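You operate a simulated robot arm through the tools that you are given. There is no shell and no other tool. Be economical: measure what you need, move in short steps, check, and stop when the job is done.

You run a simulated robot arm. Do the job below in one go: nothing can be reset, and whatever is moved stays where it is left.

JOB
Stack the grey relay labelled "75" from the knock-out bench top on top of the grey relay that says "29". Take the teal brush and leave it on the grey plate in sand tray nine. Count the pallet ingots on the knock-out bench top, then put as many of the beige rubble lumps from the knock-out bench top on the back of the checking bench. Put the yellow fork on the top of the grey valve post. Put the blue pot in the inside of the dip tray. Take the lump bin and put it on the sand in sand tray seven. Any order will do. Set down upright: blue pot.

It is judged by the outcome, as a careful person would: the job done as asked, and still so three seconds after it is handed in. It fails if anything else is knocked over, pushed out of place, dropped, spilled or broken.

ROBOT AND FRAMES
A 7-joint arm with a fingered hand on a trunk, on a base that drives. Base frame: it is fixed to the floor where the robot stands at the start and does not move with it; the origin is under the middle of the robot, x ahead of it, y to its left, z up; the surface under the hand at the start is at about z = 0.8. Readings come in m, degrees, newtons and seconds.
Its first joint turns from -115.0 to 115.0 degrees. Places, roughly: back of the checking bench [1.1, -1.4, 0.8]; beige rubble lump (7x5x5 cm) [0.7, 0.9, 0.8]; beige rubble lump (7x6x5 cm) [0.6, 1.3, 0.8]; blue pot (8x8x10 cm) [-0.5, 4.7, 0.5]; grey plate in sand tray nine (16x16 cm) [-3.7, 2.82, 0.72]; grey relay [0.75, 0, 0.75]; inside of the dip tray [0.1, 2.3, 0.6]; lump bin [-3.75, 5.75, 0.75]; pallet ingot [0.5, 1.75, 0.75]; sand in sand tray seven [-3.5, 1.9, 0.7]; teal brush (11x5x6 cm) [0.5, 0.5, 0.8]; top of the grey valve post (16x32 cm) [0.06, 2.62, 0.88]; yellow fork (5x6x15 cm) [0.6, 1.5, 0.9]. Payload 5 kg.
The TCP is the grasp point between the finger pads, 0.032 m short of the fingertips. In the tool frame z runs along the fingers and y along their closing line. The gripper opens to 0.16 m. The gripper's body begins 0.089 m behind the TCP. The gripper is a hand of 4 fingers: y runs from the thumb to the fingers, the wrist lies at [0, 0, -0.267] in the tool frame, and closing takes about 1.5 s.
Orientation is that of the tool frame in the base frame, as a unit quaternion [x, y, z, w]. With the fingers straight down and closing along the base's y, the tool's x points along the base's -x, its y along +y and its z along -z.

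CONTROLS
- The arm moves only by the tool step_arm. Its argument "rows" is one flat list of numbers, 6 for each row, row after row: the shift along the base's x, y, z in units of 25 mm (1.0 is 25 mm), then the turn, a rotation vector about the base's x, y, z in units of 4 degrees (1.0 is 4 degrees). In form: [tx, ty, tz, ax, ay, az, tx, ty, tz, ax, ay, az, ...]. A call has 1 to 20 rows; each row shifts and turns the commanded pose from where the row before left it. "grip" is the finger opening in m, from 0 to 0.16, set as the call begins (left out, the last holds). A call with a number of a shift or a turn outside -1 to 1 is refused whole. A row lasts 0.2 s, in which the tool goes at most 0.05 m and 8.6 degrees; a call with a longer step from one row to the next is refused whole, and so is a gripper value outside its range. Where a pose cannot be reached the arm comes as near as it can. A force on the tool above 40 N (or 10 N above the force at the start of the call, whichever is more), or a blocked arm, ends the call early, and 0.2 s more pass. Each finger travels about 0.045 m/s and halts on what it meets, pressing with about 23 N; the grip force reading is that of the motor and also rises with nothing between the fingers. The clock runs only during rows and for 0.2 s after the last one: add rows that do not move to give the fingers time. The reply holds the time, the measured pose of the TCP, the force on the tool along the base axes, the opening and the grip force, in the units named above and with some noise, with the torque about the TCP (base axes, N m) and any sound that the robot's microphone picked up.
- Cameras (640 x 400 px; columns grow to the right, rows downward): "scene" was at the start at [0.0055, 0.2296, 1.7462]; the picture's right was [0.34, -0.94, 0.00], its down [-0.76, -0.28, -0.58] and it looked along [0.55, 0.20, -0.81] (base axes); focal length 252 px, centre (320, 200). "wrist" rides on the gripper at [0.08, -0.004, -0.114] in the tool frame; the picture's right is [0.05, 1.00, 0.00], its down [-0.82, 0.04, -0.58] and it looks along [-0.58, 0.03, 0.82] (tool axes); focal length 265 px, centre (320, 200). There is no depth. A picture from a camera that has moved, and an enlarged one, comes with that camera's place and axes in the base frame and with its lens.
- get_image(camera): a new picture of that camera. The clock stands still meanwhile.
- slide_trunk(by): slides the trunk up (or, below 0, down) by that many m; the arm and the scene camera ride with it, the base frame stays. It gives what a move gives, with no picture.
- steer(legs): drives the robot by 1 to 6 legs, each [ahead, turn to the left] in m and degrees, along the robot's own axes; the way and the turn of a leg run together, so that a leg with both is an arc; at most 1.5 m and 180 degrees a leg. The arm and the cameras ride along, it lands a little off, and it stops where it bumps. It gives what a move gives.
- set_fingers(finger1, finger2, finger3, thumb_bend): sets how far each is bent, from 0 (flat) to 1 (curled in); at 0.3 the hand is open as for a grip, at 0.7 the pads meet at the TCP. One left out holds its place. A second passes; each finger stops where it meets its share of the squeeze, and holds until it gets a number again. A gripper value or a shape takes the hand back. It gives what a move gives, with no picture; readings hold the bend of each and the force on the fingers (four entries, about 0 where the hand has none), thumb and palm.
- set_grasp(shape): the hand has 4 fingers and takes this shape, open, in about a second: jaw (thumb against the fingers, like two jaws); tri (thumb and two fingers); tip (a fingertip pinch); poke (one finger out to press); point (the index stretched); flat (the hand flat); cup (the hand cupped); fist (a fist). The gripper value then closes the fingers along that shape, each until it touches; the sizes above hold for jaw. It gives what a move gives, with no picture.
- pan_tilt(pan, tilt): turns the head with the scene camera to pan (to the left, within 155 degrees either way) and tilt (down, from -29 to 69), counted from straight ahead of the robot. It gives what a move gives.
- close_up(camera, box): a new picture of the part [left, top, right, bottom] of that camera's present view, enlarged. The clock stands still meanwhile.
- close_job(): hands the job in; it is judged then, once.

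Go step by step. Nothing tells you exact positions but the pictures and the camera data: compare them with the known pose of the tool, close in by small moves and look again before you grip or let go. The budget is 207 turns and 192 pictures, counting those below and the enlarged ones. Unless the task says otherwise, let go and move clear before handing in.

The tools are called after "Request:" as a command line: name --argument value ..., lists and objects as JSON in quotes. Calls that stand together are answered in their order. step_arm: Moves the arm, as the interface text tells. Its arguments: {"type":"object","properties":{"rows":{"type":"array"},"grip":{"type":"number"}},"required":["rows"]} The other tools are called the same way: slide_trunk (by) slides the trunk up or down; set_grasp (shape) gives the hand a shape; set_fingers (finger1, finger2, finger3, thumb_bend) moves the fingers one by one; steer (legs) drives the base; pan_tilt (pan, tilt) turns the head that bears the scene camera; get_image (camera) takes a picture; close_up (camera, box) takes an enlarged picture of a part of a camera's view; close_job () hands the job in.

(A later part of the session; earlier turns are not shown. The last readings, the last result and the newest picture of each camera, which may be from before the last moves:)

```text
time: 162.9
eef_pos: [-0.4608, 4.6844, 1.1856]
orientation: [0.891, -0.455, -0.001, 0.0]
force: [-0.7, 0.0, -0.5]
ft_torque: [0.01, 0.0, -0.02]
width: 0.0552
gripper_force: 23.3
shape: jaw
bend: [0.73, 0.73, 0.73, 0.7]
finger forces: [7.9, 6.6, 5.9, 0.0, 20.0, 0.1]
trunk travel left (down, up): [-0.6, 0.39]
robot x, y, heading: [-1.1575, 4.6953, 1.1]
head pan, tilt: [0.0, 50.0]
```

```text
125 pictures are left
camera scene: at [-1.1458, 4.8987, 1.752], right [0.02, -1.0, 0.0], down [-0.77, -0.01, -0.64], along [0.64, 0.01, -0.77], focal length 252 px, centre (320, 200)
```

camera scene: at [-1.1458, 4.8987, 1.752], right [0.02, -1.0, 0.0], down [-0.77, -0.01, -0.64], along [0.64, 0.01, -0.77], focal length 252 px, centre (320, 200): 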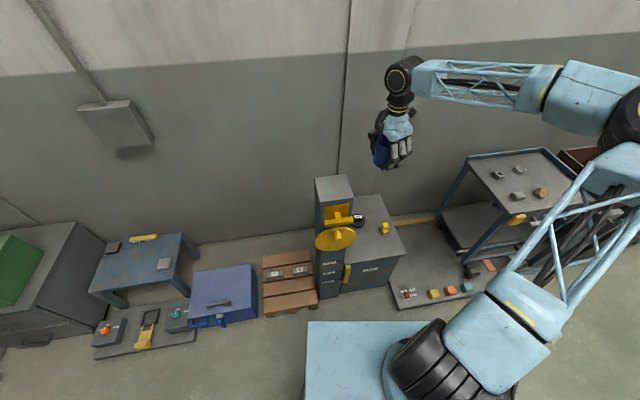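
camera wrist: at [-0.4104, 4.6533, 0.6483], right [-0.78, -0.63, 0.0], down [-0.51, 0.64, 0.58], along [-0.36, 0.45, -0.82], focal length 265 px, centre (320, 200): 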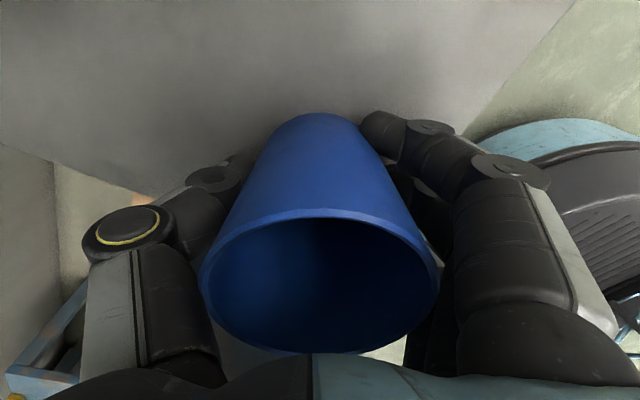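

Pot held upright. I drive to in front of the dip tray.

Request:
steer --legs '[[0, -91], [1.2, 0], [1.2, 0], [0, 90], [0.42, 0]]'

Request:
pan_tilt --pan 0 --tilt 48

Request:
get_image --camera "scene"

Request:
get_image --camera "wrist"

```text
time: 184.9
eef_pos: [0.0023, 2.3041, 1.1852]
orientation: [0.892, -0.451, 0.0, 0.0]
force: [0.8, 0.0, -1.3]
ft_torque: [0.02, 0.02, 0.01]
width: 0.0544
gripper_force: 22.9
shape: jaw
bend: [0.73, 0.73, 0.73, 0.7]
finger forces: [7.9, 6.2, 5.1, 0.0, 19.4, 0.0]
trunk travel left (down, up): [-0.6, 0.39]
robot x, y, heading: [-0.6949, 2.3093, 1.4]
head pan, tilt: [0.0, 50.0]
```

```text
time: 185.6
eef_pos: [0.001, 2.3052, 1.185]
orientation: [0.892, -0.452, 0.0, 0.001]
force: [-0.1, 0.7, -1.7]
ft_torque: [0.0, -0.01, 0.03]
width: 0.0543
gripper_force: 23.0
shape: jaw
bend: [0.73, 0.73, 0.73, 0.7]
finger forces: [7.9, 6.2, 5.1, 0.1, 19.4, 0.0]
trunk travel left (down, up): [-0.6, 0.39]
robot x, y, heading: [-0.6934, 2.3077, 1.7]
head pan, tilt: [0.0, 48.0]
```

```text
124 pictures are left
camera scene: at [-0.6831, 2.5138, 1.7548], right [0.03, -1.0, 0.0], down [-0.74, -0.02, -0.67], along [0.67, 0.02, -0.74], focal length 252 px, centre (320, 200)
```

scene: 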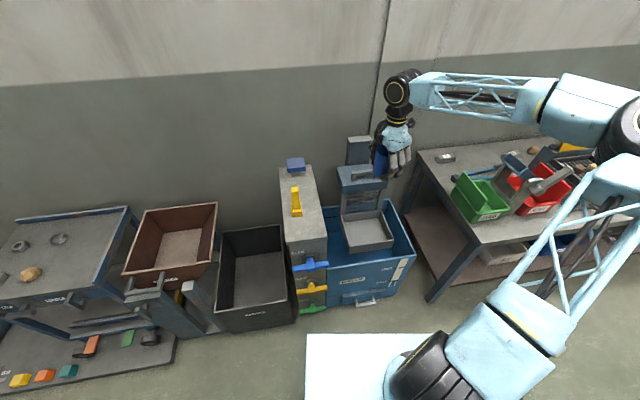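

```text
123 pictures are left
camera wrist: at [0.0535, 2.2431, 1.2986], right [-0.77, -0.63, 0.0], down [-0.52, 0.63, 0.58], along [-0.37, 0.45, -0.82], focal length 265 px, centre (320, 200)
```

wrist: 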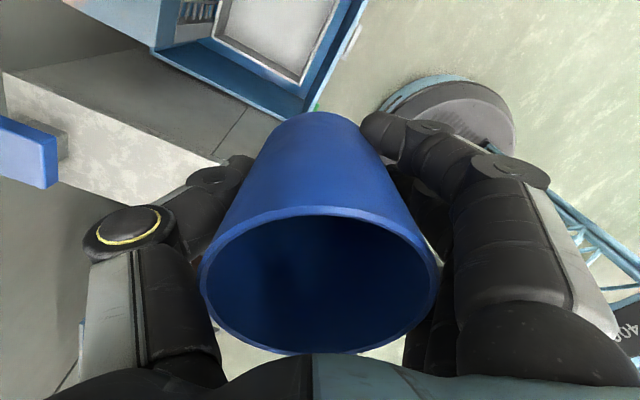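

Request:
close_up --camera "scene" --box '[270, 120, 430, 310]'

```text
2.11 times, centred on (350, 215) of scene
camera zoom: at [-0.6831, 2.5138, 1.7548], right [0.03, -1.0, 0.0], down [-0.74, -0.02, -0.67], along [0.67, 0.02, -0.74], focal length 531 px, centre (257, 168)
```

zoom: 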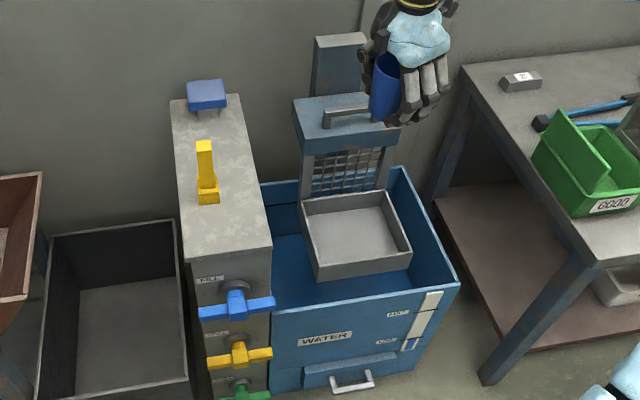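

The lift head overhangs the tray's back, so I turn the hand back to its plain orientation (camera toward the robot) before lowering.

Request:
step_arm --rows '[0, 0, 0, 0, 0, -1, 0, 0, 0, 0, 0, -1, 0, 0, 0, 0, 0, -1, 0, 0, 0, 0, 0, -1, 0, 0, 0, 0, 0, -1, 0, 0, 0, 0, 0, -1, 0, 0, 0, 0, 0, -1, 0, 0, 0, 0, 0, -1, 0, 0, 0, 0, 0, -1, 0, 0, 0, 0, 0, -1, 0, 0, 0, 0, 0, -1, 0, 0, 0, 0, 0, -1, 0, 0, 0, 0, 0, -1, 0, 0, 0, 0, 0, -1, 0, 0, 0, 0, 0, -1, 0, 0, 0, 0, 0, -1, 0, 0, 0, 0, 0, -1, 0, 0, 0, 0, 0, -1, 0, 0, 0, 0, 0, -1, 0, 0, 0, 0, 0, -1]'

Request:
step_arm --rows '[1, -0.5, 0, 0, 0, -1, 1, -0.5, 0, 0, 0, -1, 1, 0, 0, 0, 0, -1, 0.8, 0, 0, 0, 0, -1, 0, 0, 0, 0, 0, -1, 0, 0, 0, 0, 0, -1, 0, 0, -1, 0, 0, -1, 0, 0, -1, 0, 0, -1, 0, 0, -1, 0, 0, -1, 0, 0, -1, 0, 0, -1, 0, 0, -1, 0, 0, -0.6, 0, 0, -1, 0, 0, 0, 0, 0, -1, 0, 0, 0, 0, 0, -1, 0, 0, 0]'

Request:
get_image --camera "wrist"

Request:
close_up --camera "scene" --box '[270, 120, 430, 310]'

```text
time: 189.8
eef_pos: [0.0008, 2.3045, 1.1858]
orientation: [-0.392, 0.92, 0.0, 0.0]
force: [-0.6, 1.3, -0.7]
ft_torque: [-0.01, -0.01, -0.02]
width: 0.0543
gripper_force: 23.7
shape: jaw
bend: [0.73, 0.73, 0.73, 0.7]
finger forces: [8.2, 6.2, 5.4, 0.0, 19.5, 0.1]
trunk travel left (down, up): [-0.6, 0.39]
robot x, y, heading: [-0.6957, 2.3093, 1.6]
head pan, tilt: [0.0, 48.0]
```

```text
time: 192.8
eef_pos: [0.0957, 2.2781, 0.9846]
orientation: [-0.034, 0.999, 0.0, 0.0]
force: [-0.3, 0.2, -0.4]
ft_torque: [0.02, 0.01, 0.02]
width: 0.0543
gripper_force: 23.1
shape: jaw
bend: [0.73, 0.73, 0.73, 0.7]
finger forces: [8.4, 6.3, 5.9, 0.0, 19.3, 0.0]
trunk travel left (down, up): [-0.6, 0.39]
robot x, y, heading: [-0.6939, 2.3078, 1.5]
head pan, tilt: [0.0, 48.0]
```

```text
121 pictures are left
camera wrist: at [0.0172, 2.2698, 1.0983], right [-0.12, 0.99, 0.0], down [0.81, 0.1, 0.58], along [0.57, 0.07, -0.82], focal length 265 px, centre (320, 200)
```

wrist: 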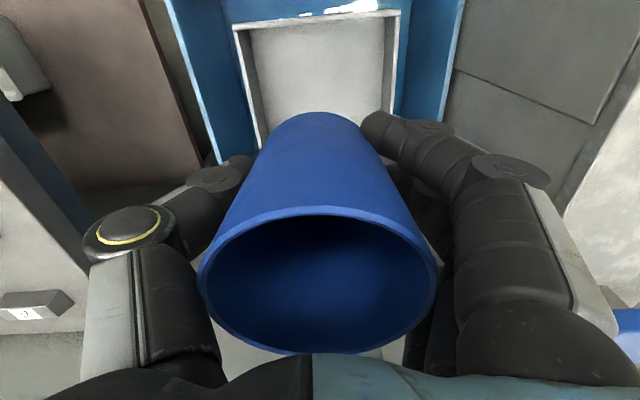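

```text
2.11 times, centred on (350, 215) of scene
camera zoom: at [-0.6827, 2.5139, 1.7548], right [0.03, -1.0, 0.0], down [-0.74, -0.02, -0.67], along [0.67, 0.02, -0.74], focal length 531 px, centre (257, 168)
```

zoom: 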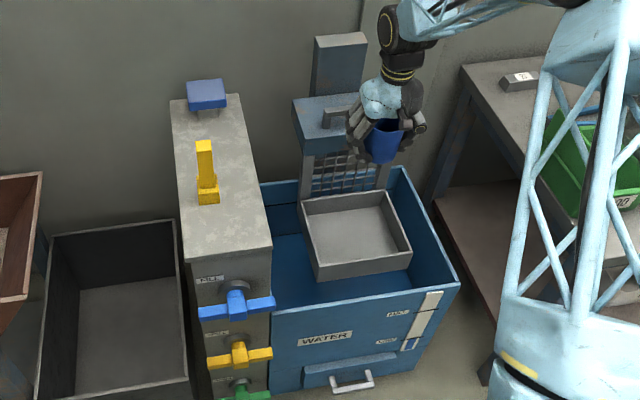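

The tray opening is directly beneath. I descend to just above its floor.

Request:
step_arm --rows '[0, 0, -1, 0, 0, 0, 0, 0, -1, 0, 0, 0, 0, 0, -1, 0, 0, 0, 0, 0, -1, 0, 0, 0, 0, 0, -1, 0, 0, 0, 0, 0, -1, 0, 0, 0, 0, 0, -1, 0, 0, 0, 0, 0, -1, 0, 0, 0, 0, 0, -1, 0, 0, 0, 0, 0, -1, 0, 0, 0]'

Request:
get_image --camera "wrist"

Request:
close_up --camera "scene" --box '[310, 150, 430, 270]'

```text
time: 195.0
eef_pos: [0.098, 2.2807, 0.7328]
orientation: [-0.034, 0.999, 0.0, 0.0]
force: [0.8, 0.9, -0.3]
ft_torque: [-0.02, 0.0, -0.02]
width: 0.0543
gripper_force: 22.7
shape: jaw
bend: [0.73, 0.73, 0.73, 0.7]
finger forces: [8.5, 6.5, 6.2, 0.1, 19.4, 0.0]
trunk travel left (down, up): [-0.6, 0.39]
robot x, y, heading: [-0.6928, 2.3082, 1.4]
head pan, tilt: [0.0, 48.0]
```

```text
119 pictures are left
camera wrist: at [0.0188, 2.271, 0.8461], right [-0.12, 0.99, 0.0], down [0.81, 0.1, 0.58], along [0.57, 0.07, -0.82], focal length 265 px, centre (320, 200)
```

wrist: 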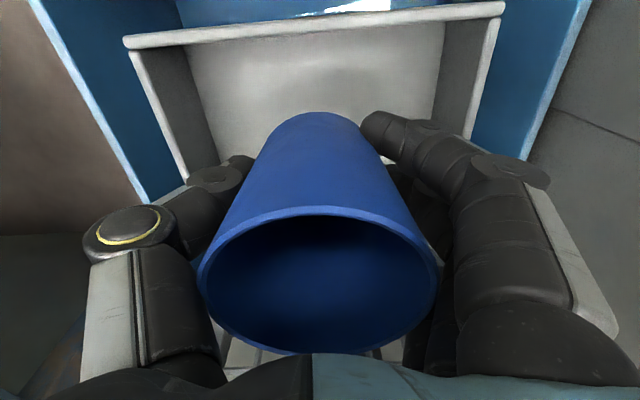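

```text
3.33 times, centred on (370, 210) of scene
camera zoom: at [-0.6828, 2.5139, 1.7548], right [0.03, -1.0, 0.0], down [-0.74, -0.02, -0.67], along [0.67, 0.02, -0.74], focal length 840 px, centre (153, 167)
```

zoom: 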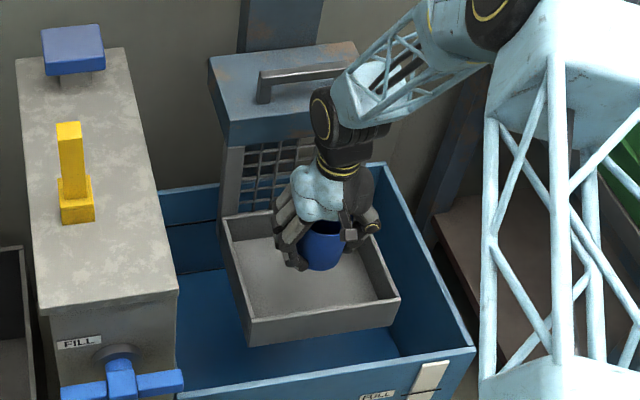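

Request:
step_arm --rows '[-0.2, 0, -0.6, 0, 0, 0, 0, 0, -0.6, 0, 0, 0, 0, 0, -0.6, 0, 0, 0, 0, 0, -0.4, 0, 0, 0]'

Request:
step_arm --rows '[0, 0, -0.3, 0, 0, 0, 0, 0, -0.2, 0, 0, 0, 0, 0, 0, 0, 0, 0]'

Request:
get_image --camera "wrist"

Request:
close_up --camera "scene" --box '[310, 150, 430, 270]'

```text
time: 196.0
eef_pos: [0.094, 2.2798, 0.6796]
orientation: [-0.035, 0.999, -0.001, -0.001]
force: [0.8, -0.2, -0.8]
ft_torque: [0.03, -0.01, 0.03]
width: 0.0542
gripper_force: 22.5
shape: jaw
bend: [0.73, 0.73, 0.73, 0.7]
finger forces: [8.5, 6.3, 6.2, 0.0, 19.2, 0.0]
trunk travel left (down, up): [-0.6, 0.39]
robot x, y, heading: [-0.6929, 2.3089, 1.6]
head pan, tilt: [0.0, 48.0]
```

```text
time: 196.8
eef_pos: [0.0923, 2.28, 0.6679]
orientation: [-0.034, 0.999, 0.0, -0.001]
force: [0.0, -0.1, -0.9]
ft_torque: [0.01, -0.01, -0.03]
width: 0.0539
gripper_force: 23.0
shape: jaw
bend: [0.73, 0.73, 0.73, 0.7]
finger forces: [8.5, 6.5, 6.1, 0.0, 19.3, 0.0]
trunk travel left (down, up): [-0.6, 0.39]
robot x, y, heading: [-0.6945, 2.3068, 1.5]
head pan, tilt: [0.0, 48.0]
```

```text
117 pictures are left
camera wrist: at [0.0137, 2.2713, 0.7803], right [-0.12, 0.99, 0.0], down [0.81, 0.1, 0.58], along [0.57, 0.07, -0.82], focal length 265 px, centre (320, 200)
```

wrist: 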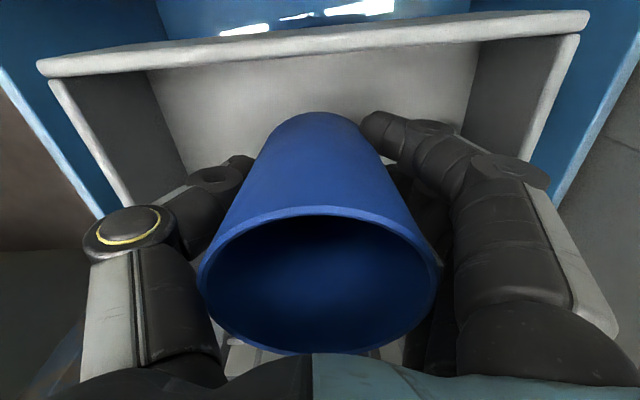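

```text
3.33 times, centred on (370, 210) of scene
camera zoom: at [-0.6832, 2.5139, 1.7548], right [0.03, -1.0, 0.0], down [-0.74, -0.02, -0.67], along [0.67, 0.02, -0.74], focal length 840 px, centre (153, 167)
```

zoom: 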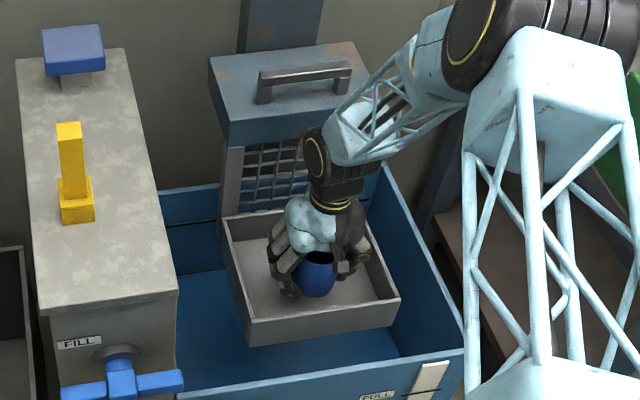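

Request:
step_arm --rows '[0, 0, -0.25, 0, 0, 0, 0, 0, -0.25, 0, 0, 0, 0, 0, -0.25, 0, 0, 0, 0, 0, -0.25, 0, 0, 0, 0, 0, 0, 0, 0, 0]'

Request:
step_arm --rows '[0, 0, -0.2, 0, 0, 0, 0, 0, 0, 0, 0, 0]'

```text
time: 198.0
eef_pos: [0.0933, 2.2794, 0.6428]
orientation: [-0.034, 0.999, 0.0, 0.0]
force: [0.6, 0.5, -0.8]
ft_torque: [-0.01, 0.02, 0.01]
width: 0.0544
gripper_force: 22.8
shape: jaw
bend: [0.73, 0.73, 0.73, 0.7]
finger forces: [8.5, 6.6, 6.2, 0.0, 19.3, 0.1]
trunk travel left (down, up): [-0.6, 0.39]
robot x, y, heading: [-0.6934, 2.3108, 1.5]
head pan, tilt: [0.0, 48.0]
```

```text
time: 198.6
eef_pos: [0.0925, 2.2807, 0.6375]
orientation: [-0.033, 0.999, 0.0, -0.001]
force: [0.5, 0.0, -0.4]
ft_torque: [-0.02, 0.0, -0.01]
width: 0.0544
gripper_force: 23.0
shape: jaw
bend: [0.73, 0.73, 0.73, 0.7]
finger forces: [8.5, 6.5, 6.2, 0.1, 19.4, 0.1]
trunk travel left (down, up): [-0.6, 0.39]
robot x, y, heading: [-0.6938, 2.3099, 1.3]
head pan, tilt: [0.0, 48.0]
```

Request:
step_arm --rows '[0, 0, -0.2, 0, 0, 0, 0, 0, -0.2, 0, 0, 0, 0, 0, -0.2, 0, 0, 0, 0, 0, 0, 0, 0, 0]'

Request:
step_arm --rows '[0, 0, -0.2, 0, 0, 0, 0, 0, 0, 0, 0, 0]'

Request:
get_image --camera "wrist"

```text
time: 199.6
eef_pos: [0.0931, 2.2791, 0.6232]
orientation: [-0.034, 0.999, 0.0, -0.001]
force: [-0.3, -0.5, -1.2]
ft_torque: [0.0, 0.01, -0.02]
width: 0.0542
gripper_force: 22.7
shape: jaw
bend: [0.73, 0.73, 0.73, 0.7]
finger forces: [8.5, 6.4, 6.2, 0.1, 19.3, 0.1]
trunk travel left (down, up): [-0.6, 0.39]
robot x, y, heading: [-0.6987, 2.3058, 1.6]
head pan, tilt: [0.0, 48.0]
```

```text
time: 200.2
eef_pos: [0.0917, 2.2775, 0.6178]
orientation: [-0.034, 0.999, -0.001, 0.001]
force: [-0.3, -0.3, 0.6]
ft_torque: [0.03, 0.02, 0.01]
width: 0.0543
gripper_force: 22.9
shape: jaw
bend: [0.73, 0.73, 0.73, 0.7]
finger forces: [8.5, 6.7, 6.3, 0.0, 19.5, 0.0]
trunk travel left (down, up): [-0.6, 0.39]
robot x, y, heading: [-0.6969, 2.3085, 1.7]
head pan, tilt: [0.0, 48.0]
```

```text
115 pictures are left
camera wrist: at [0.0128, 2.2698, 0.7311], right [-0.12, 0.99, 0.0], down [0.81, 0.1, 0.58], along [0.57, 0.07, -0.82], focal length 265 px, centre (320, 200)
```

wrist: 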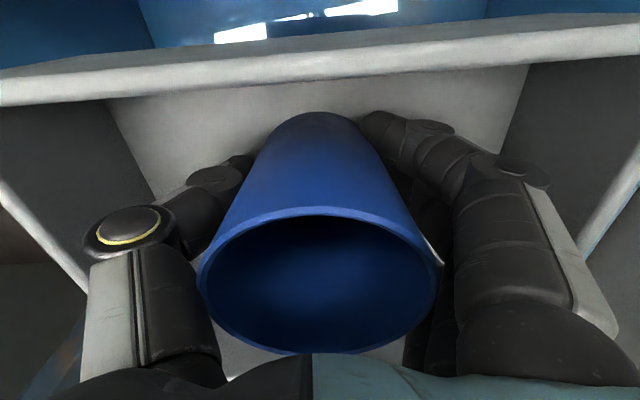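

Request:
step_arm --rows '[0, 0, -0.15, 0, 0, 0, 0, 0, 0, 0, 0, 0]'

Request:
step_arm --rows '[0, 0, -0.15, 0, 0, 0, 0, 0, 0, 0, 0, 0]'

```text
time: 200.8
eef_pos: [0.0919, 2.2798, 0.6145]
orientation: [-0.034, 0.999, -0.001, 0.0]
force: [-0.1, -0.1, 11.1]
ft_torque: [0.07, 0.05, -0.01]
width: 0.0546
gripper_force: 22.9
shape: jaw
bend: [0.73, 0.73, 0.74, 0.7]
finger forces: [9.1, 7.3, 6.6, 0.1, 21.7, 0.0]
trunk travel left (down, up): [-0.6, 0.39]
robot x, y, heading: [-0.6947, 2.3053, 1.5]
head pan, tilt: [0.0, 48.0]
```

```text
time: 201.4
eef_pos: [0.0922, 2.2806, 0.6073]
orientation: [-0.034, 0.999, 0.0, -0.001]
force: [-0.8, -0.4, 0.6]
ft_torque: [0.02, 0.01, 0.0]
width: 0.0545
gripper_force: 23.1
shape: jaw
bend: [0.73, 0.73, 0.74, 0.7]
finger forces: [9.1, 7.3, 6.6, 0.1, 21.4, 0.1]
trunk travel left (down, up): [-0.6, 0.39]
robot x, y, heading: [-0.6957, 2.307, 1.4]
head pan, tilt: [0.0, 48.0]
```

The contact force vanished on the last step – I check whether the tray moved.

Request:
close_up --camera "scene" --box '[310, 150, 430, 270]'

Request:
get_image --camera "wrist"

```text
3.33 times, centred on (370, 210) of scene
camera zoom: at [-0.6832, 2.5139, 1.7546], right [0.03, -1.0, 0.0], down [-0.74, -0.02, -0.67], along [0.67, 0.02, -0.74], focal length 840 px, centre (153, 167)
```

zoom: 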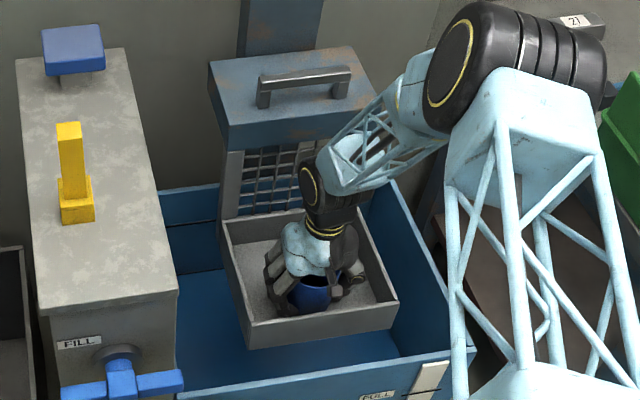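

```text
113 pictures are left
camera wrist: at [0.0127, 2.2707, 0.722], right [-0.12, 0.99, 0.0], down [0.81, 0.1, 0.58], along [0.57, 0.07, -0.82], focal length 265 px, centre (320, 200)
```

wrist: 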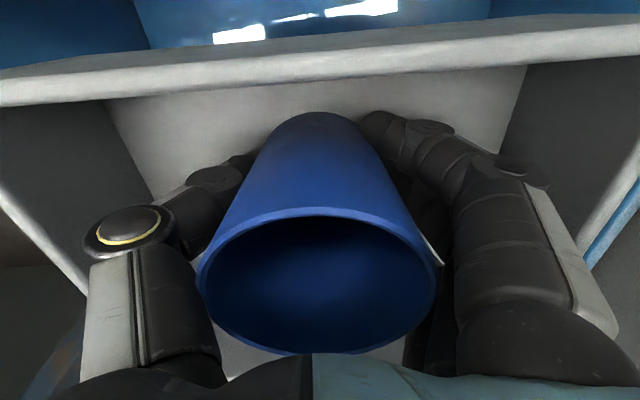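

The dip-lift sank only a few millimetres; the pot rests on the tray floor. I release now and withdraw straight up.

Request:
step_arm --rows '[0, 0, 0, 0, 0, 0, 0, 0, 0, 0, 0, 0, 0, 0, 0, 0, 0, 0, 0, 0, 0, 0, 0, 0, 0, 0, 0, 0, 0, 0, 0, 0, 0, 0, 0, 0]' --grip 0.115

Request:
get_image --camera "wrist"

```text
time: 202.8
eef_pos: [0.0925, 2.2799, 0.6105]
orientation: [-0.033, 0.999, -0.001, -0.001]
force: [0.4, 0.5, -0.9]
ft_torque: [0.03, 0.0, 0.03]
width: 0.1148
gripper_force: 0.0
shape: jaw
bend: [0.65, 0.66, 0.65, 0.62]
finger forces: [0.0, 0.0, 0.1, 0.0, 0.0, 0.0]
trunk travel left (down, up): [-0.6, 0.39]
robot x, y, heading: [-0.6932, 2.3086, 1.6]
head pan, tilt: [0.0, 48.0]
```

```text
112 pictures are left
camera wrist: at [0.0132, 2.2705, 0.7227], right [-0.12, 0.99, 0.0], down [0.81, 0.1, 0.58], along [0.57, 0.07, -0.82], focal length 265 px, centre (320, 200)
```

wrist: 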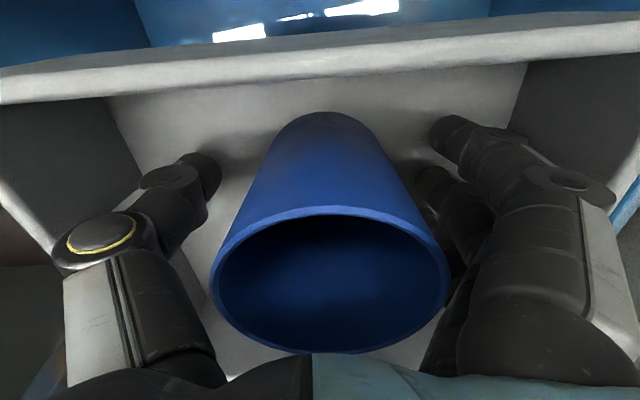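

Pot stands free. I withdraw up and check.

Request:
step_arm --rows '[0, 0, 1, 0, 0, 0, 0, 0, 1, 0, 0, 0, 0, 0, 1, 0, 0, 0, 0, 0, 1, 0, 0, 0, 0, 0, 1, 0, 0, 0, 0, 0, 1, 0, 0, 0, 0, 0, 1, 0, 0, 0, 0, 0, 1, 0, 0, 0, 0, 0, 1, 0, 0, 0, 0, 0, 1, 0, 0, 0, 0, 0, 1, 0, 0, 0, 0, 0, 1, 0, 0, 0, 0, 0, 1, 0, 0, 0, 0, 0, 1, 0, 0, 0, 0, 0, 1, 0, 0, 0, 0, 0, 1, 0, 0, 0, -1, 0, 1, 0, 0, 0, -1, 0, 1, 0, 0, 0, -1, 0, 1, 0, 0, 0, -1, 0, 1, 0, 0, 0]'

Request:
close_up --camera "scene" --box '[270, 120, 430, 310]'

```text
time: 207.0
eef_pos: [-0.0105, 2.2823, 1.1121]
orientation: [-0.034, 0.999, 0.0, -0.001]
force: [-0.5, 0.5, 0.3]
ft_torque: [-0.01, 0.0, -0.02]
width: 0.1146
gripper_force: 0.0
shape: jaw
bend: [0.65, 0.65, 0.65, 0.62]
finger forces: [0.0, 0.0, 0.0, 0.0, 0.1, 0.0]
trunk travel left (down, up): [-0.6, 0.39]
robot x, y, heading: [-0.6932, 2.3093, 1.5]
head pan, tilt: [0.0, 48.0]
```

```text
2.11 times, centred on (350, 215) of scene
camera zoom: at [-0.6846, 2.514, 1.7548], right [0.03, -1.0, 0.0], down [-0.74, -0.02, -0.67], along [0.67, 0.02, -0.74], focal length 531 px, centre (257, 168)
```

zoom: 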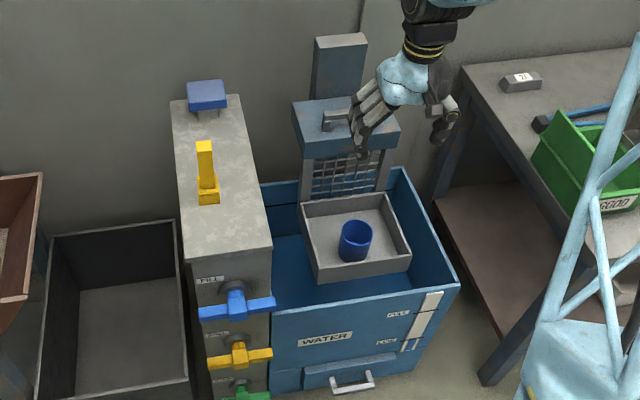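

Pot done. Now the lumps: I drive to in front of the anvil area.

Request:
step_arm --rows '[0, 0, 1, 0, 0, 0, 0, 0, 1, 0, 0, 0, 0, 0, 1, 0, 0, 0, 0, 0, 1, 0, 0, 0]'

Request:
steer --legs '[[0, -91.5], [1.49, 0], [0, 90], [0.38, 0]]'

Request:
pan_tilt --pan 10 --tilt 45

Request:
get_image --camera "scene"

Request:
get_image --camera "wrist"

```text
time: 208.0
eef_pos: [-0.0055, 2.2803, 1.2122]
orientation: [-0.034, 0.999, 0.0, 0.0]
force: [-0.4, 0.2, -0.3]
ft_torque: [0.02, -0.01, 0.0]
width: 0.1143
gripper_force: 0.1
shape: jaw
bend: [0.65, 0.65, 0.65, 0.62]
finger forces: [0.0, 0.0, 0.0, 0.0, 0.0, 0.0]
trunk travel left (down, up): [-0.6, 0.39]
robot x, y, heading: [-0.695, 2.3054, 1.5]
head pan, tilt: [0.0, 48.0]
```

```text
time: 225.6
eef_pos: [0.2882, 0.6415, 1.2116]
orientation: [0.036, 0.999, 0.0, -0.002]
force: [-0.4, 0.2, -0.2]
ft_torque: [0.03, -0.01, 0.01]
width: 0.1146
gripper_force: 0.1
shape: jaw
bend: [0.65, 0.65, 0.65, 0.62]
finger forces: [0.0, 0.0, 0.1, 0.0, 0.0, 0.0]
trunk travel left (down, up): [-0.6, 0.39]
robot x, y, heading: [-0.3922, 0.7631, -6.6]
head pan, tilt: [0.0, 48.0]
```

```text
time: 226.3
eef_pos: [0.2879, 0.6409, 1.2119]
orientation: [0.036, 0.999, 0.0, 0.0]
force: [0.3, -0.2, -0.6]
ft_torque: [-0.02, 0.01, -0.07]
width: 0.1145
gripper_force: 0.1
shape: jaw
bend: [0.65, 0.65, 0.65, 0.62]
finger forces: [0.0, 0.0, 0.0, 0.0, 0.0, 0.0]
trunk travel left (down, up): [-0.6, 0.39]
robot x, y, heading: [-0.3933, 0.7675, -6.4]
head pan, tilt: [10.0, 45.0]
```

```text
110 pictures are left
camera scene: at [-0.3478, 0.9792, 1.7589], right [0.06, -1.0, 0.0], down [-0.71, -0.04, -0.71], along [0.71, 0.04, -0.71], focal length 252 px, centre (320, 200)
```

scene: 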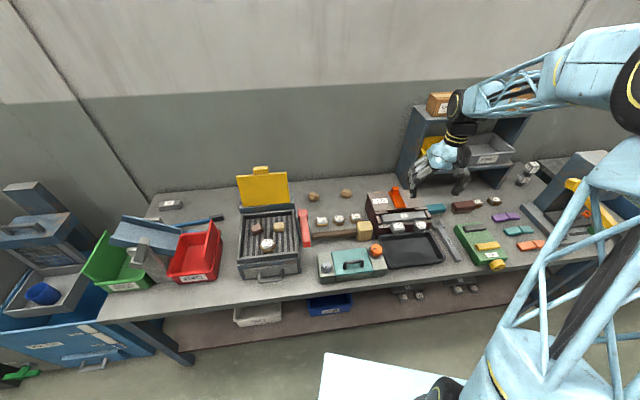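

```text
109 pictures are left
camera wrist: at [0.209, 0.6428, 1.3249], right [0.02, 1.0, 0.0], down [0.82, -0.02, 0.58], along [0.58, -0.01, -0.82], focal length 265 px, centre (320, 200)
```

wrist: 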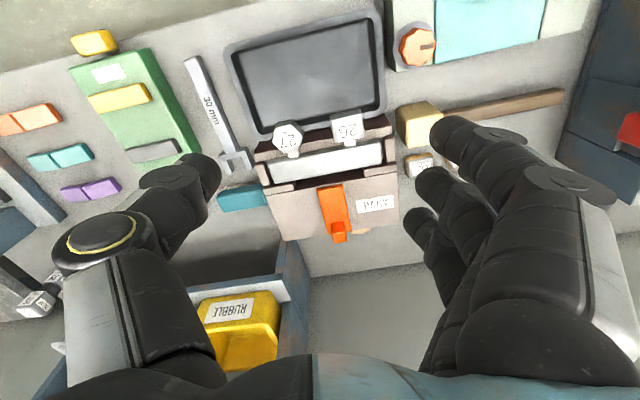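

Four lumps exist; I'll take those at (0.65,0.90) and (0.61,1.07). I get a little closer first.

Request:
steer --legs '[[0, 24], [0.16, 0], [0, -17.5]]'

Request:
get_image --camera "wrist"

```text
time: 230.0
eef_pos: [0.4457, 0.7627, 1.2117]
orientation: [-0.02, 1.0, 0.001, -0.001]
force: [0.8, -0.1, 0.4]
ft_torque: [0.06, 0.03, 0.0]
width: 0.1146
gripper_force: 0.1
shape: jaw
bend: [0.65, 0.65, 0.65, 0.62]
finger forces: [0.1, 0.0, 0.1, 0.1, 0.0, 0.1]
trunk travel left (down, up): [-0.6, 0.39]
robot x, y, heading: [-0.2431, 0.8115, -0.2]
head pan, tilt: [10.0, 45.0]
```

```text
108 pictures are left
camera wrist: at [0.3668, 0.7552, 1.3248], right [-0.09, 1.0, 0.0], down [0.81, 0.07, 0.58], along [0.57, 0.05, -0.82], focal length 265 px, centre (320, 200)
```

wrist: 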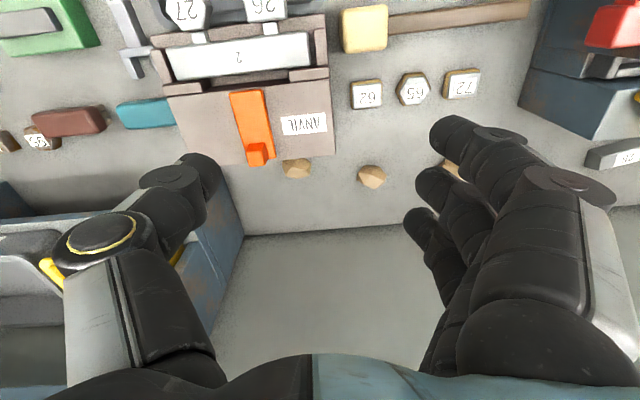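

Request:
step_arm --rows '[1, 1, 0, 0, 0, 0, 1, 1, 0, 0, 0, 0, 1, 1, 0, 0, 0, 0, 1, 1, 0, 0, 0, 0, 1, 1, -1, 0, 0, 0, 1, 0.2, -1, 0, 0, 0, 1, 0, -1, 0, 0, 0, 0.9, 0, -1, 0, 0, 0, 0, 0, -1, 0, 0, 0, 0, 0, -1, 0, 0, 0, 0, 0, -1, 0, 0, 0, 0, 0, -1, 0, 0, 0]' --grip 0.11

Request:
get_image --camera "wrist"

```text
time: 232.6
eef_pos: [0.6442, 0.8936, 1.0124]
orientation: [-0.021, 1.0, 0.0, -0.001]
force: [0.2, 0.3, 0.1]
ft_torque: [0.0, 0.03, 0.0]
width: 0.1104
gripper_force: 0.1
shape: jaw
bend: [0.67, 0.67, 0.67, 0.64]
finger forces: [0.0, 0.0, 0.0, 0.0, 0.0, 0.1]
trunk travel left (down, up): [-0.6, 0.39]
robot x, y, heading: [-0.2395, 0.8067, -0.1]
head pan, tilt: [10.0, 45.0]
```

```text
107 pictures are left
camera wrist: at [0.565, 0.8867, 1.1259], right [-0.09, 1.0, 0.0], down [0.81, 0.07, 0.58], along [0.57, 0.05, -0.82], focal length 265 px, centre (320, 200)
```

wrist: 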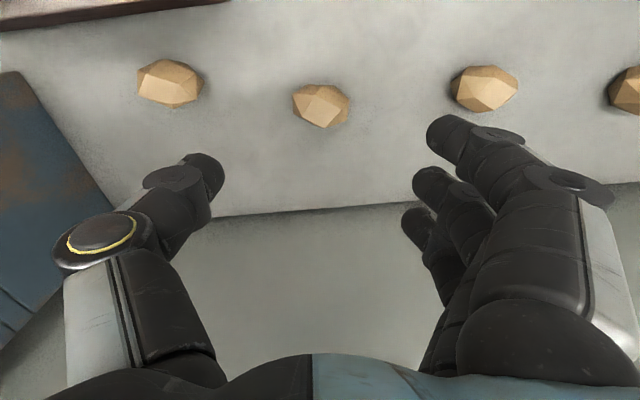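

The lump is right under the TCP. I descend and grip.

Request:
step_arm --rows '[0.1, 0.1, -1, 0, 0, 0, 0, 0, -1, 0, 0, 0, 0, 0, -1, 0, 0, 0, 0, 0, -1, 0, 0, 0, 0, 0, -1, 0, 0, 0, 0, 0, -1, 0, 0, 0, 0, 0, -0.95, 0, 0, 0]'

Request:
step_arm --rows '[0, 0, 0, 0, 0, 0, 0, 0, 0, 0, 0, 0, 0, 0, 0, 0, 0, 0, 0, 0, 0, 0, 0, 0, 0, 0, 0, 0, 0, 0, 0, 0, 0, 0, 0, 0, 0, 0, 0, 0, 0, 0, 0, 0, 0, 0, 0, 0]' --grip 0.01

Request:
step_arm --rows '[0, 0, 1, 0, 0, 0, 0, 0, 1, 0, 0, 0, 0, 0, 1, 0, 0, 0, 0, 0, 1, 0, 0, 0, 0, 0, 0, 0, 0, 0]'

Request:
get_image --camera "wrist"

```text
time: 234.2
eef_pos: [0.6457, 0.8951, 0.8363]
orientation: [-0.02, 1.0, 0.0, -0.001]
force: [0.3, 0.8, 0.3]
ft_torque: [0.02, 0.01, 0.0]
width: 0.1105
gripper_force: 0.1
shape: jaw
bend: [0.67, 0.67, 0.67, 0.64]
finger forces: [0.0, 0.1, 0.0, 0.0, 0.0, 0.0]
trunk travel left (down, up): [-0.6, 0.39]
robot x, y, heading: [-0.2418, 0.808, -0.2]
head pan, tilt: [10.0, 45.0]
```

```text
time: 236.0
eef_pos: [0.6444, 0.8949, 0.8379]
orientation: [-0.021, 1.0, 0.0, -0.002]
force: [-0.3, -0.6, -0.3]
ft_torque: [-0.03, -0.02, -0.01]
width: 0.0386
gripper_force: 23.3
shape: jaw
bend: [0.68, 0.73, 0.73, 0.71]
finger forces: [0.1, 10.7, 6.9, 0.0, 18.7, 0.0]
trunk travel left (down, up): [-0.6, 0.39]
robot x, y, heading: [-0.243, 0.8109, -0.3]
head pan, tilt: [10.0, 45.0]
```

```text
time: 237.2
eef_pos: [0.6471, 0.8962, 0.9376]
orientation: [-0.02, 1.0, 0.001, -0.001]
force: [-0.2, -0.2, -1.0]
ft_torque: [0.01, 0.03, 0.03]
width: 0.0387
gripper_force: 22.9
shape: jaw
bend: [0.68, 0.73, 0.73, 0.71]
finger forces: [0.0, 10.9, 7.0, 0.0, 18.7, 0.1]
trunk travel left (down, up): [-0.6, 0.39]
robot x, y, heading: [-0.243, 0.8093, -0.2]
head pan, tilt: [10.0, 45.0]
```

```text
106 pictures are left
camera wrist: at [0.5688, 0.8894, 1.0507], right [-0.09, 1.0, 0.0], down [0.81, 0.07, 0.58], along [0.57, 0.05, -0.82], focal length 265 px, centre (320, 200)
```

wrist: 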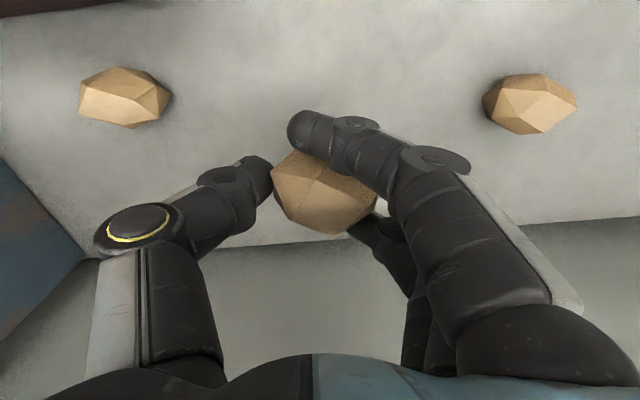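

Lump held. I lift, retract, and drive to the checking bench.

Request:
step_arm --rows '[0, 0, 1, 0, 0, 0, 0, 0, 1, 0, 0, 0, 0, 0, 1, 0, 0, 0, 0, 0, 1, 0, 0, 0, 0, 0, 1, 0, 0, 0, 0, 0, 1, 0, 0, 0, 0, 0, 1, 0, 0, 0, 0, 0, 1, 0, 0, 0, 0, 0, 1, 0, 0, 0, -1, 0, 1, 0, 0, 0, -1, 0, 0, 0, 0, 0, -1, 0, 0, 0, 0, 0, -1, 0, 0, 0, 0, 0, -1, 0, 0, 0, 0, 0, -1, -0.5, 0, 0, 0, 0, -1, -1, 0, 0, 0, 0, -1, -1, 0, 0, 0, 0, -1, -1, 0, 0, 0, 0, -1, 0, 0, 0, 0, 0, -1, 0, 0, 0, 0, 0]'

Request:
steer --legs '[[-0.3, 0], [0, -90], [1.05, 0], [1.0, 0], [0, 90]]'

Request:
pan_tilt --pan 0 --tilt 40

Request:
get_image --camera "scene"

Request:
get_image --camera "wrist"

```text
time: 241.4
eef_pos: [0.3698, 0.81, 1.1881]
orientation: [-0.02, 1.0, 0.0, 0.0]
force: [-0.1, -0.3, -0.9]
ft_torque: [0.0, -0.04, 0.02]
width: 0.0387
gripper_force: 23.3
shape: jaw
bend: [0.68, 0.73, 0.73, 0.71]
finger forces: [0.0, 11.0, 7.4, 0.1, 18.3, 0.0]
trunk travel left (down, up): [-0.6, 0.39]
robot x, y, heading: [-0.2393, 0.8107, -0.1]
head pan, tilt: [10.0, 45.0]
```

```text
time: 261.1
eef_pos: [0.0304, -1.2209, 1.1874]
orientation: [0.0, 1.0, 0.0, -0.001]
force: [-0.5, 0.1, -1.5]
ft_torque: [0.0, 0.01, 0.02]
width: 0.0385
gripper_force: 23.1
shape: jaw
bend: [0.68, 0.73, 0.73, 0.71]
finger forces: [0.0, 11.1, 7.2, 0.0, 18.3, 0.0]
trunk travel left (down, up): [-0.6, 0.39]
robot x, y, heading: [-0.5797, -1.1956, -2.4]
head pan, tilt: [10.0, 45.0]
```

```text
time: 261.8
eef_pos: [0.0307, -1.2217, 1.1864]
orientation: [0.0, 1.0, 0.0, 0.0]
force: [0.7, -0.1, -1.7]
ft_torque: [0.01, 0.01, 0.0]
width: 0.0384
gripper_force: 22.5
shape: jaw
bend: [0.68, 0.73, 0.73, 0.71]
finger forces: [0.1, 11.1, 7.3, 0.0, 18.2, 0.0]
trunk travel left (down, up): [-0.6, 0.39]
robot x, y, heading: [-0.5777, -1.1951, -2.4]
head pan, tilt: [0.0, 40.0]
```

```text
105 pictures are left
camera scene: at [-0.5499, -0.9927, 1.7662], right [-0.04, -1.0, 0.0], down [-0.64, 0.03, -0.77], along [0.77, -0.03, -0.64], focal length 252 px, centre (320, 200)
```

scene: 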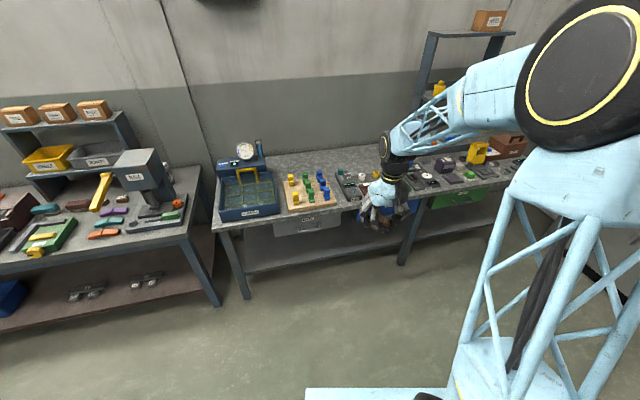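

```text
104 pictures are left
camera wrist: at [-0.0485, -1.2246, 1.3003], right [-0.05, 1.0, 0.0], down [0.82, 0.04, 0.58], along [0.58, 0.03, -0.82], focal length 265 px, centre (320, 200)
```

wrist: 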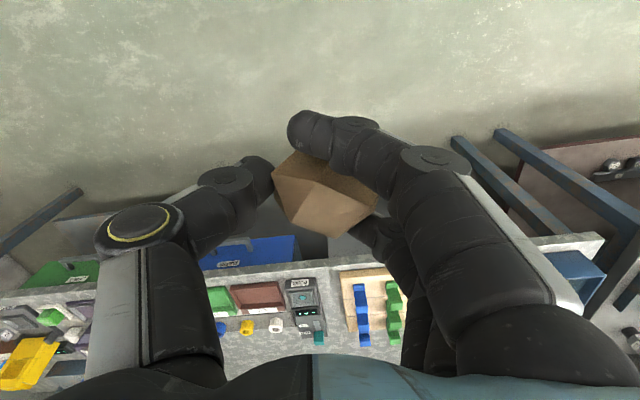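

The back strip of the checking bench is bare around (1.05,-1.2). I drive closer.

Request:
steer --legs '[[0.7, 2.4]]'

Request:
get_image --camera "scene"

Request:
get_image --camera "wrist"

```text
time: 265.6
eef_pos: [0.7257, -1.2128, 1.1876]
orientation: [-0.021, 1.0, 0.0, -0.002]
force: [-0.6, 0.5, -1.1]
ft_torque: [0.01, 0.04, -0.03]
width: 0.0382
gripper_force: 23.1
shape: jaw
bend: [0.68, 0.73, 0.73, 0.71]
finger forces: [0.1, 11.1, 7.4, 0.0, 18.2, 0.1]
trunk travel left (down, up): [-0.6, 0.39]
robot x, y, heading: [0.1166, -1.2127, -0.4]
head pan, tilt: [0.0, 40.0]
```

```text
103 pictures are left
camera scene: at [0.1376, -1.0079, 1.7662], right [0.0, -1.0, 0.0], down [-0.64, 0.0, -0.77], along [0.77, 0.0, -0.64], focal length 252 px, centre (320, 200)
```

scene: 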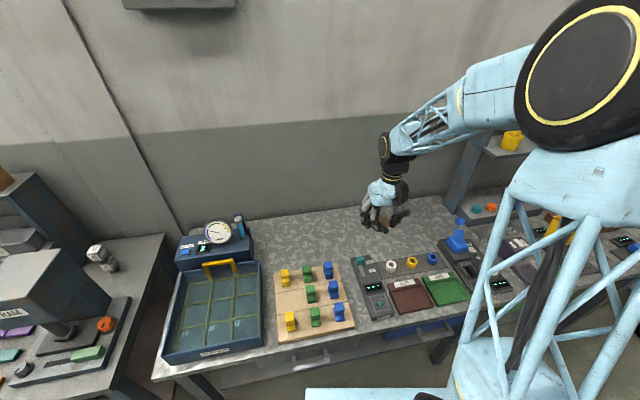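

```text
102 pictures are left
camera wrist: at [0.6478, -1.2196, 1.3001], right [-0.09, 1.0, 0.0], down [0.81, 0.07, 0.58], along [0.57, 0.05, -0.82], focal length 265 px, centre (320, 200)
```

wrist: 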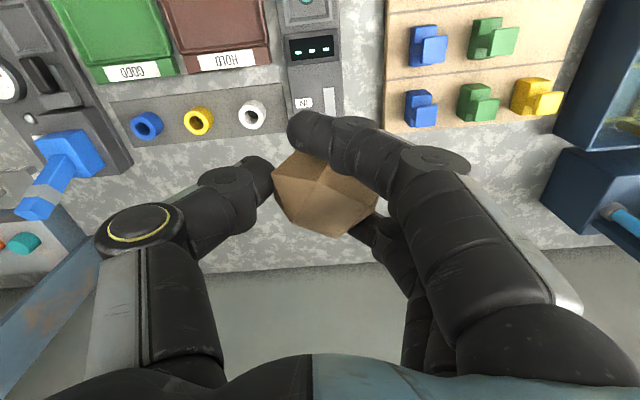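

Request:
steer --legs '[[0.12, 0]]'

Request:
step_arm --rows '[1, 0, 0, 0, 0, 0, 1, -0.5, 0, 0, 0, 0, 1, -0.5, 0, 0, 0, 0, 1, -0.5, 0, 0, 0, 0, 1, -0.5, 0, 0, 0, 0, 1, 0, -1, 0, 0, 0, 1, 0, -1, 0, 0, 0, 1, 0, -1, 0, 0, 0, 1, 0, -1, 0, 0, 0, 0, 0, -1, 0, 0, 0, 0, 0, -1, 0, 0, 0, 0, 0, -1, 0, 0, 0]'

Request:
get_image --camera "wrist"

```text
time: 266.9
eef_pos: [0.849, -1.2131, 1.1861]
orientation: [-0.02, 1.0, 0.001, -0.001]
force: [0.4, -0.2, -0.5]
ft_torque: [0.05, 0.02, 0.03]
width: 0.0384
gripper_force: 22.4
shape: jaw
bend: [0.68, 0.73, 0.73, 0.71]
finger forces: [0.0, 11.1, 7.2, 0.0, 18.3, 0.0]
trunk travel left (down, up): [-0.6, 0.39]
robot x, y, heading: [0.2327, -1.2124, -0.1]
head pan, tilt: [0.0, 40.0]
```

```text
time: 269.5
eef_pos: [1.0716, -1.2622, 1.0122]
orientation: [-0.02, 1.0, 0.0, 0.0]
force: [0.7, 0.0, -1.4]
ft_torque: [0.02, 0.02, 0.02]
width: 0.0384
gripper_force: 22.8
shape: jaw
bend: [0.68, 0.73, 0.73, 0.71]
finger forces: [0.0, 11.2, 7.6, 0.0, 18.0, 0.0]
trunk travel left (down, up): [-0.6, 0.39]
robot x, y, heading: [0.234, -1.2133, 0.0]
head pan, tilt: [0.0, 40.0]
```

```text
101 pictures are left
camera wrist: at [0.9928, -1.2696, 1.125], right [-0.09, 1.0, 0.0], down [0.81, 0.07, 0.58], along [0.57, 0.05, -0.82], focal length 265 px, centre (320, 200)
```

wrist: 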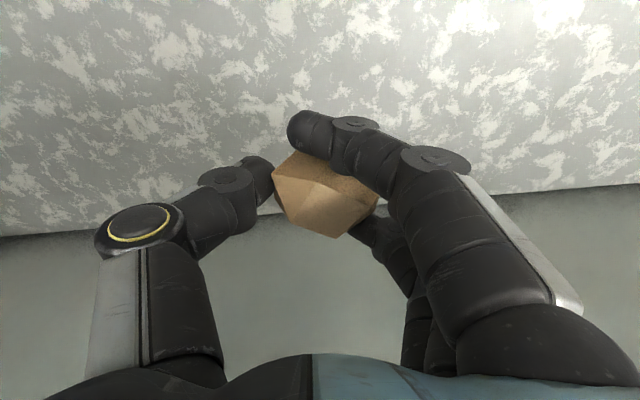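

Bare surface below. I lower to contact.

Request:
step_arm --rows '[0, 0, -1, 0, 0, 0, 0, 0, -1, 0, 0, 0, 0, 0, -1, 0, 0, 0, 0, 0, -1, 0, 0, 0, 0, 0, -1, 0, 0, 0, 0, 0, -1, 0, 0, 0, 0, 0, -0.4, 0, 0, 0, 0, 0, 0, 0, 0, 0]'

Request:
step_arm --rows '[0, 0, -0.2, 0, 0, 0, 0, 0, -0.2, 0, 0, 0, 0, 0, 0, 0, 0, 0]'

Request:
get_image --camera "wrist"

```text
time: 271.3
eef_pos: [1.072, -1.2657, 0.8518]
orientation: [-0.019, 1.0, 0.0, -0.002]
force: [0.1, -0.6, -1.3]
ft_torque: [0.02, 0.0, 0.01]
width: 0.0381
gripper_force: 23.2
shape: jaw
bend: [0.68, 0.73, 0.73, 0.71]
finger forces: [0.0, 11.3, 7.6, 0.0, 18.1, 0.1]
trunk travel left (down, up): [-0.6, 0.39]
robot x, y, heading: [0.2353, -1.2153, -0.4]
head pan, tilt: [0.0, 40.0]
```

```text
time: 272.1
eef_pos: [1.0717, -1.2641, 0.8426]
orientation: [-0.02, 1.0, 0.0, -0.001]
force: [0.1, -0.1, -1.7]
ft_torque: [0.04, 0.0, 0.0]
width: 0.0384
gripper_force: 22.6
shape: jaw
bend: [0.68, 0.73, 0.73, 0.71]
finger forces: [0.0, 11.1, 7.6, 0.0, 18.0, 0.1]
trunk travel left (down, up): [-0.6, 0.39]
robot x, y, heading: [0.2367, -1.2128, -0.1]
head pan, tilt: [0.0, 40.0]
```

```text
100 pictures are left
camera wrist: at [0.9926, -1.2708, 0.9555], right [-0.09, 1.0, 0.0], down [0.81, 0.07, 0.58], along [0.57, 0.05, -0.82], focal length 265 px, centre (320, 200)
```

wrist: 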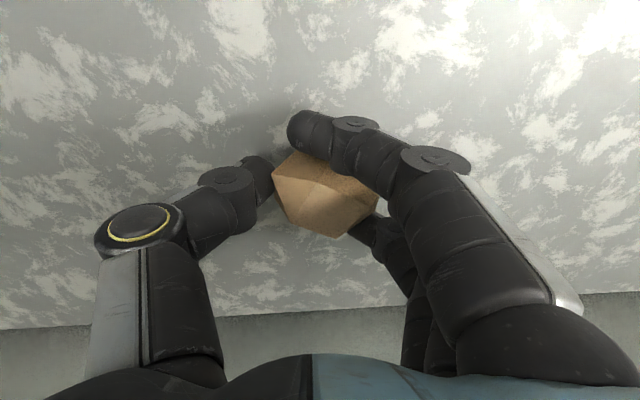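

Request:
step_arm --rows '[0, 0, -0.2, 0, 0, 0, 0, 0, -0.2, 0, 0, 0, 0, 0, 0, 0, 0, 0]'

Request:
step_arm --rows '[0, 0, -0.2, 0, 0, 0, 0, 0, 0, 0, 0, 0]'

```text
time: 272.9
eef_pos: [1.0729, -1.2644, 0.8338]
orientation: [-0.02, 1.0, 0.0, 0.001]
force: [-2.1, -2.3, 16.7]
ft_torque: [0.19, -0.11, 0.0]
width: 0.0386
gripper_force: 23.6
shape: jaw
bend: [0.68, 0.73, 0.74, 0.72]
finger forces: [0.1, 10.0, 8.6, 0.0, 19.4, 0.1]
trunk travel left (down, up): [-0.6, 0.39]
robot x, y, heading: [0.2358, -1.2136, -0.2]
head pan, tilt: [0.0, 40.0]
```

```text
time: 273.5
eef_pos: [1.0757, -1.2639, 0.8336]
orientation: [-0.019, 1.0, 0.0, 0.003]
force: [-2.3, -0.9, 19.3]
ft_torque: [0.48, -0.04, 0.03]
width: 0.0387
gripper_force: 22.7
shape: jaw
bend: [0.68, 0.74, 0.74, 0.72]
finger forces: [0.0, 19.9, 8.2, 0.1, 18.1, 0.1]
trunk travel left (down, up): [-0.6, 0.39]
robot x, y, heading: [0.2308, -1.2148, -0.3]
head pan, tilt: [0.0, 40.0]
stopped in row 2: the force on the tool passed its limit at 41 N (the readings are from after the stop); the commanded pose is now the measured one
```

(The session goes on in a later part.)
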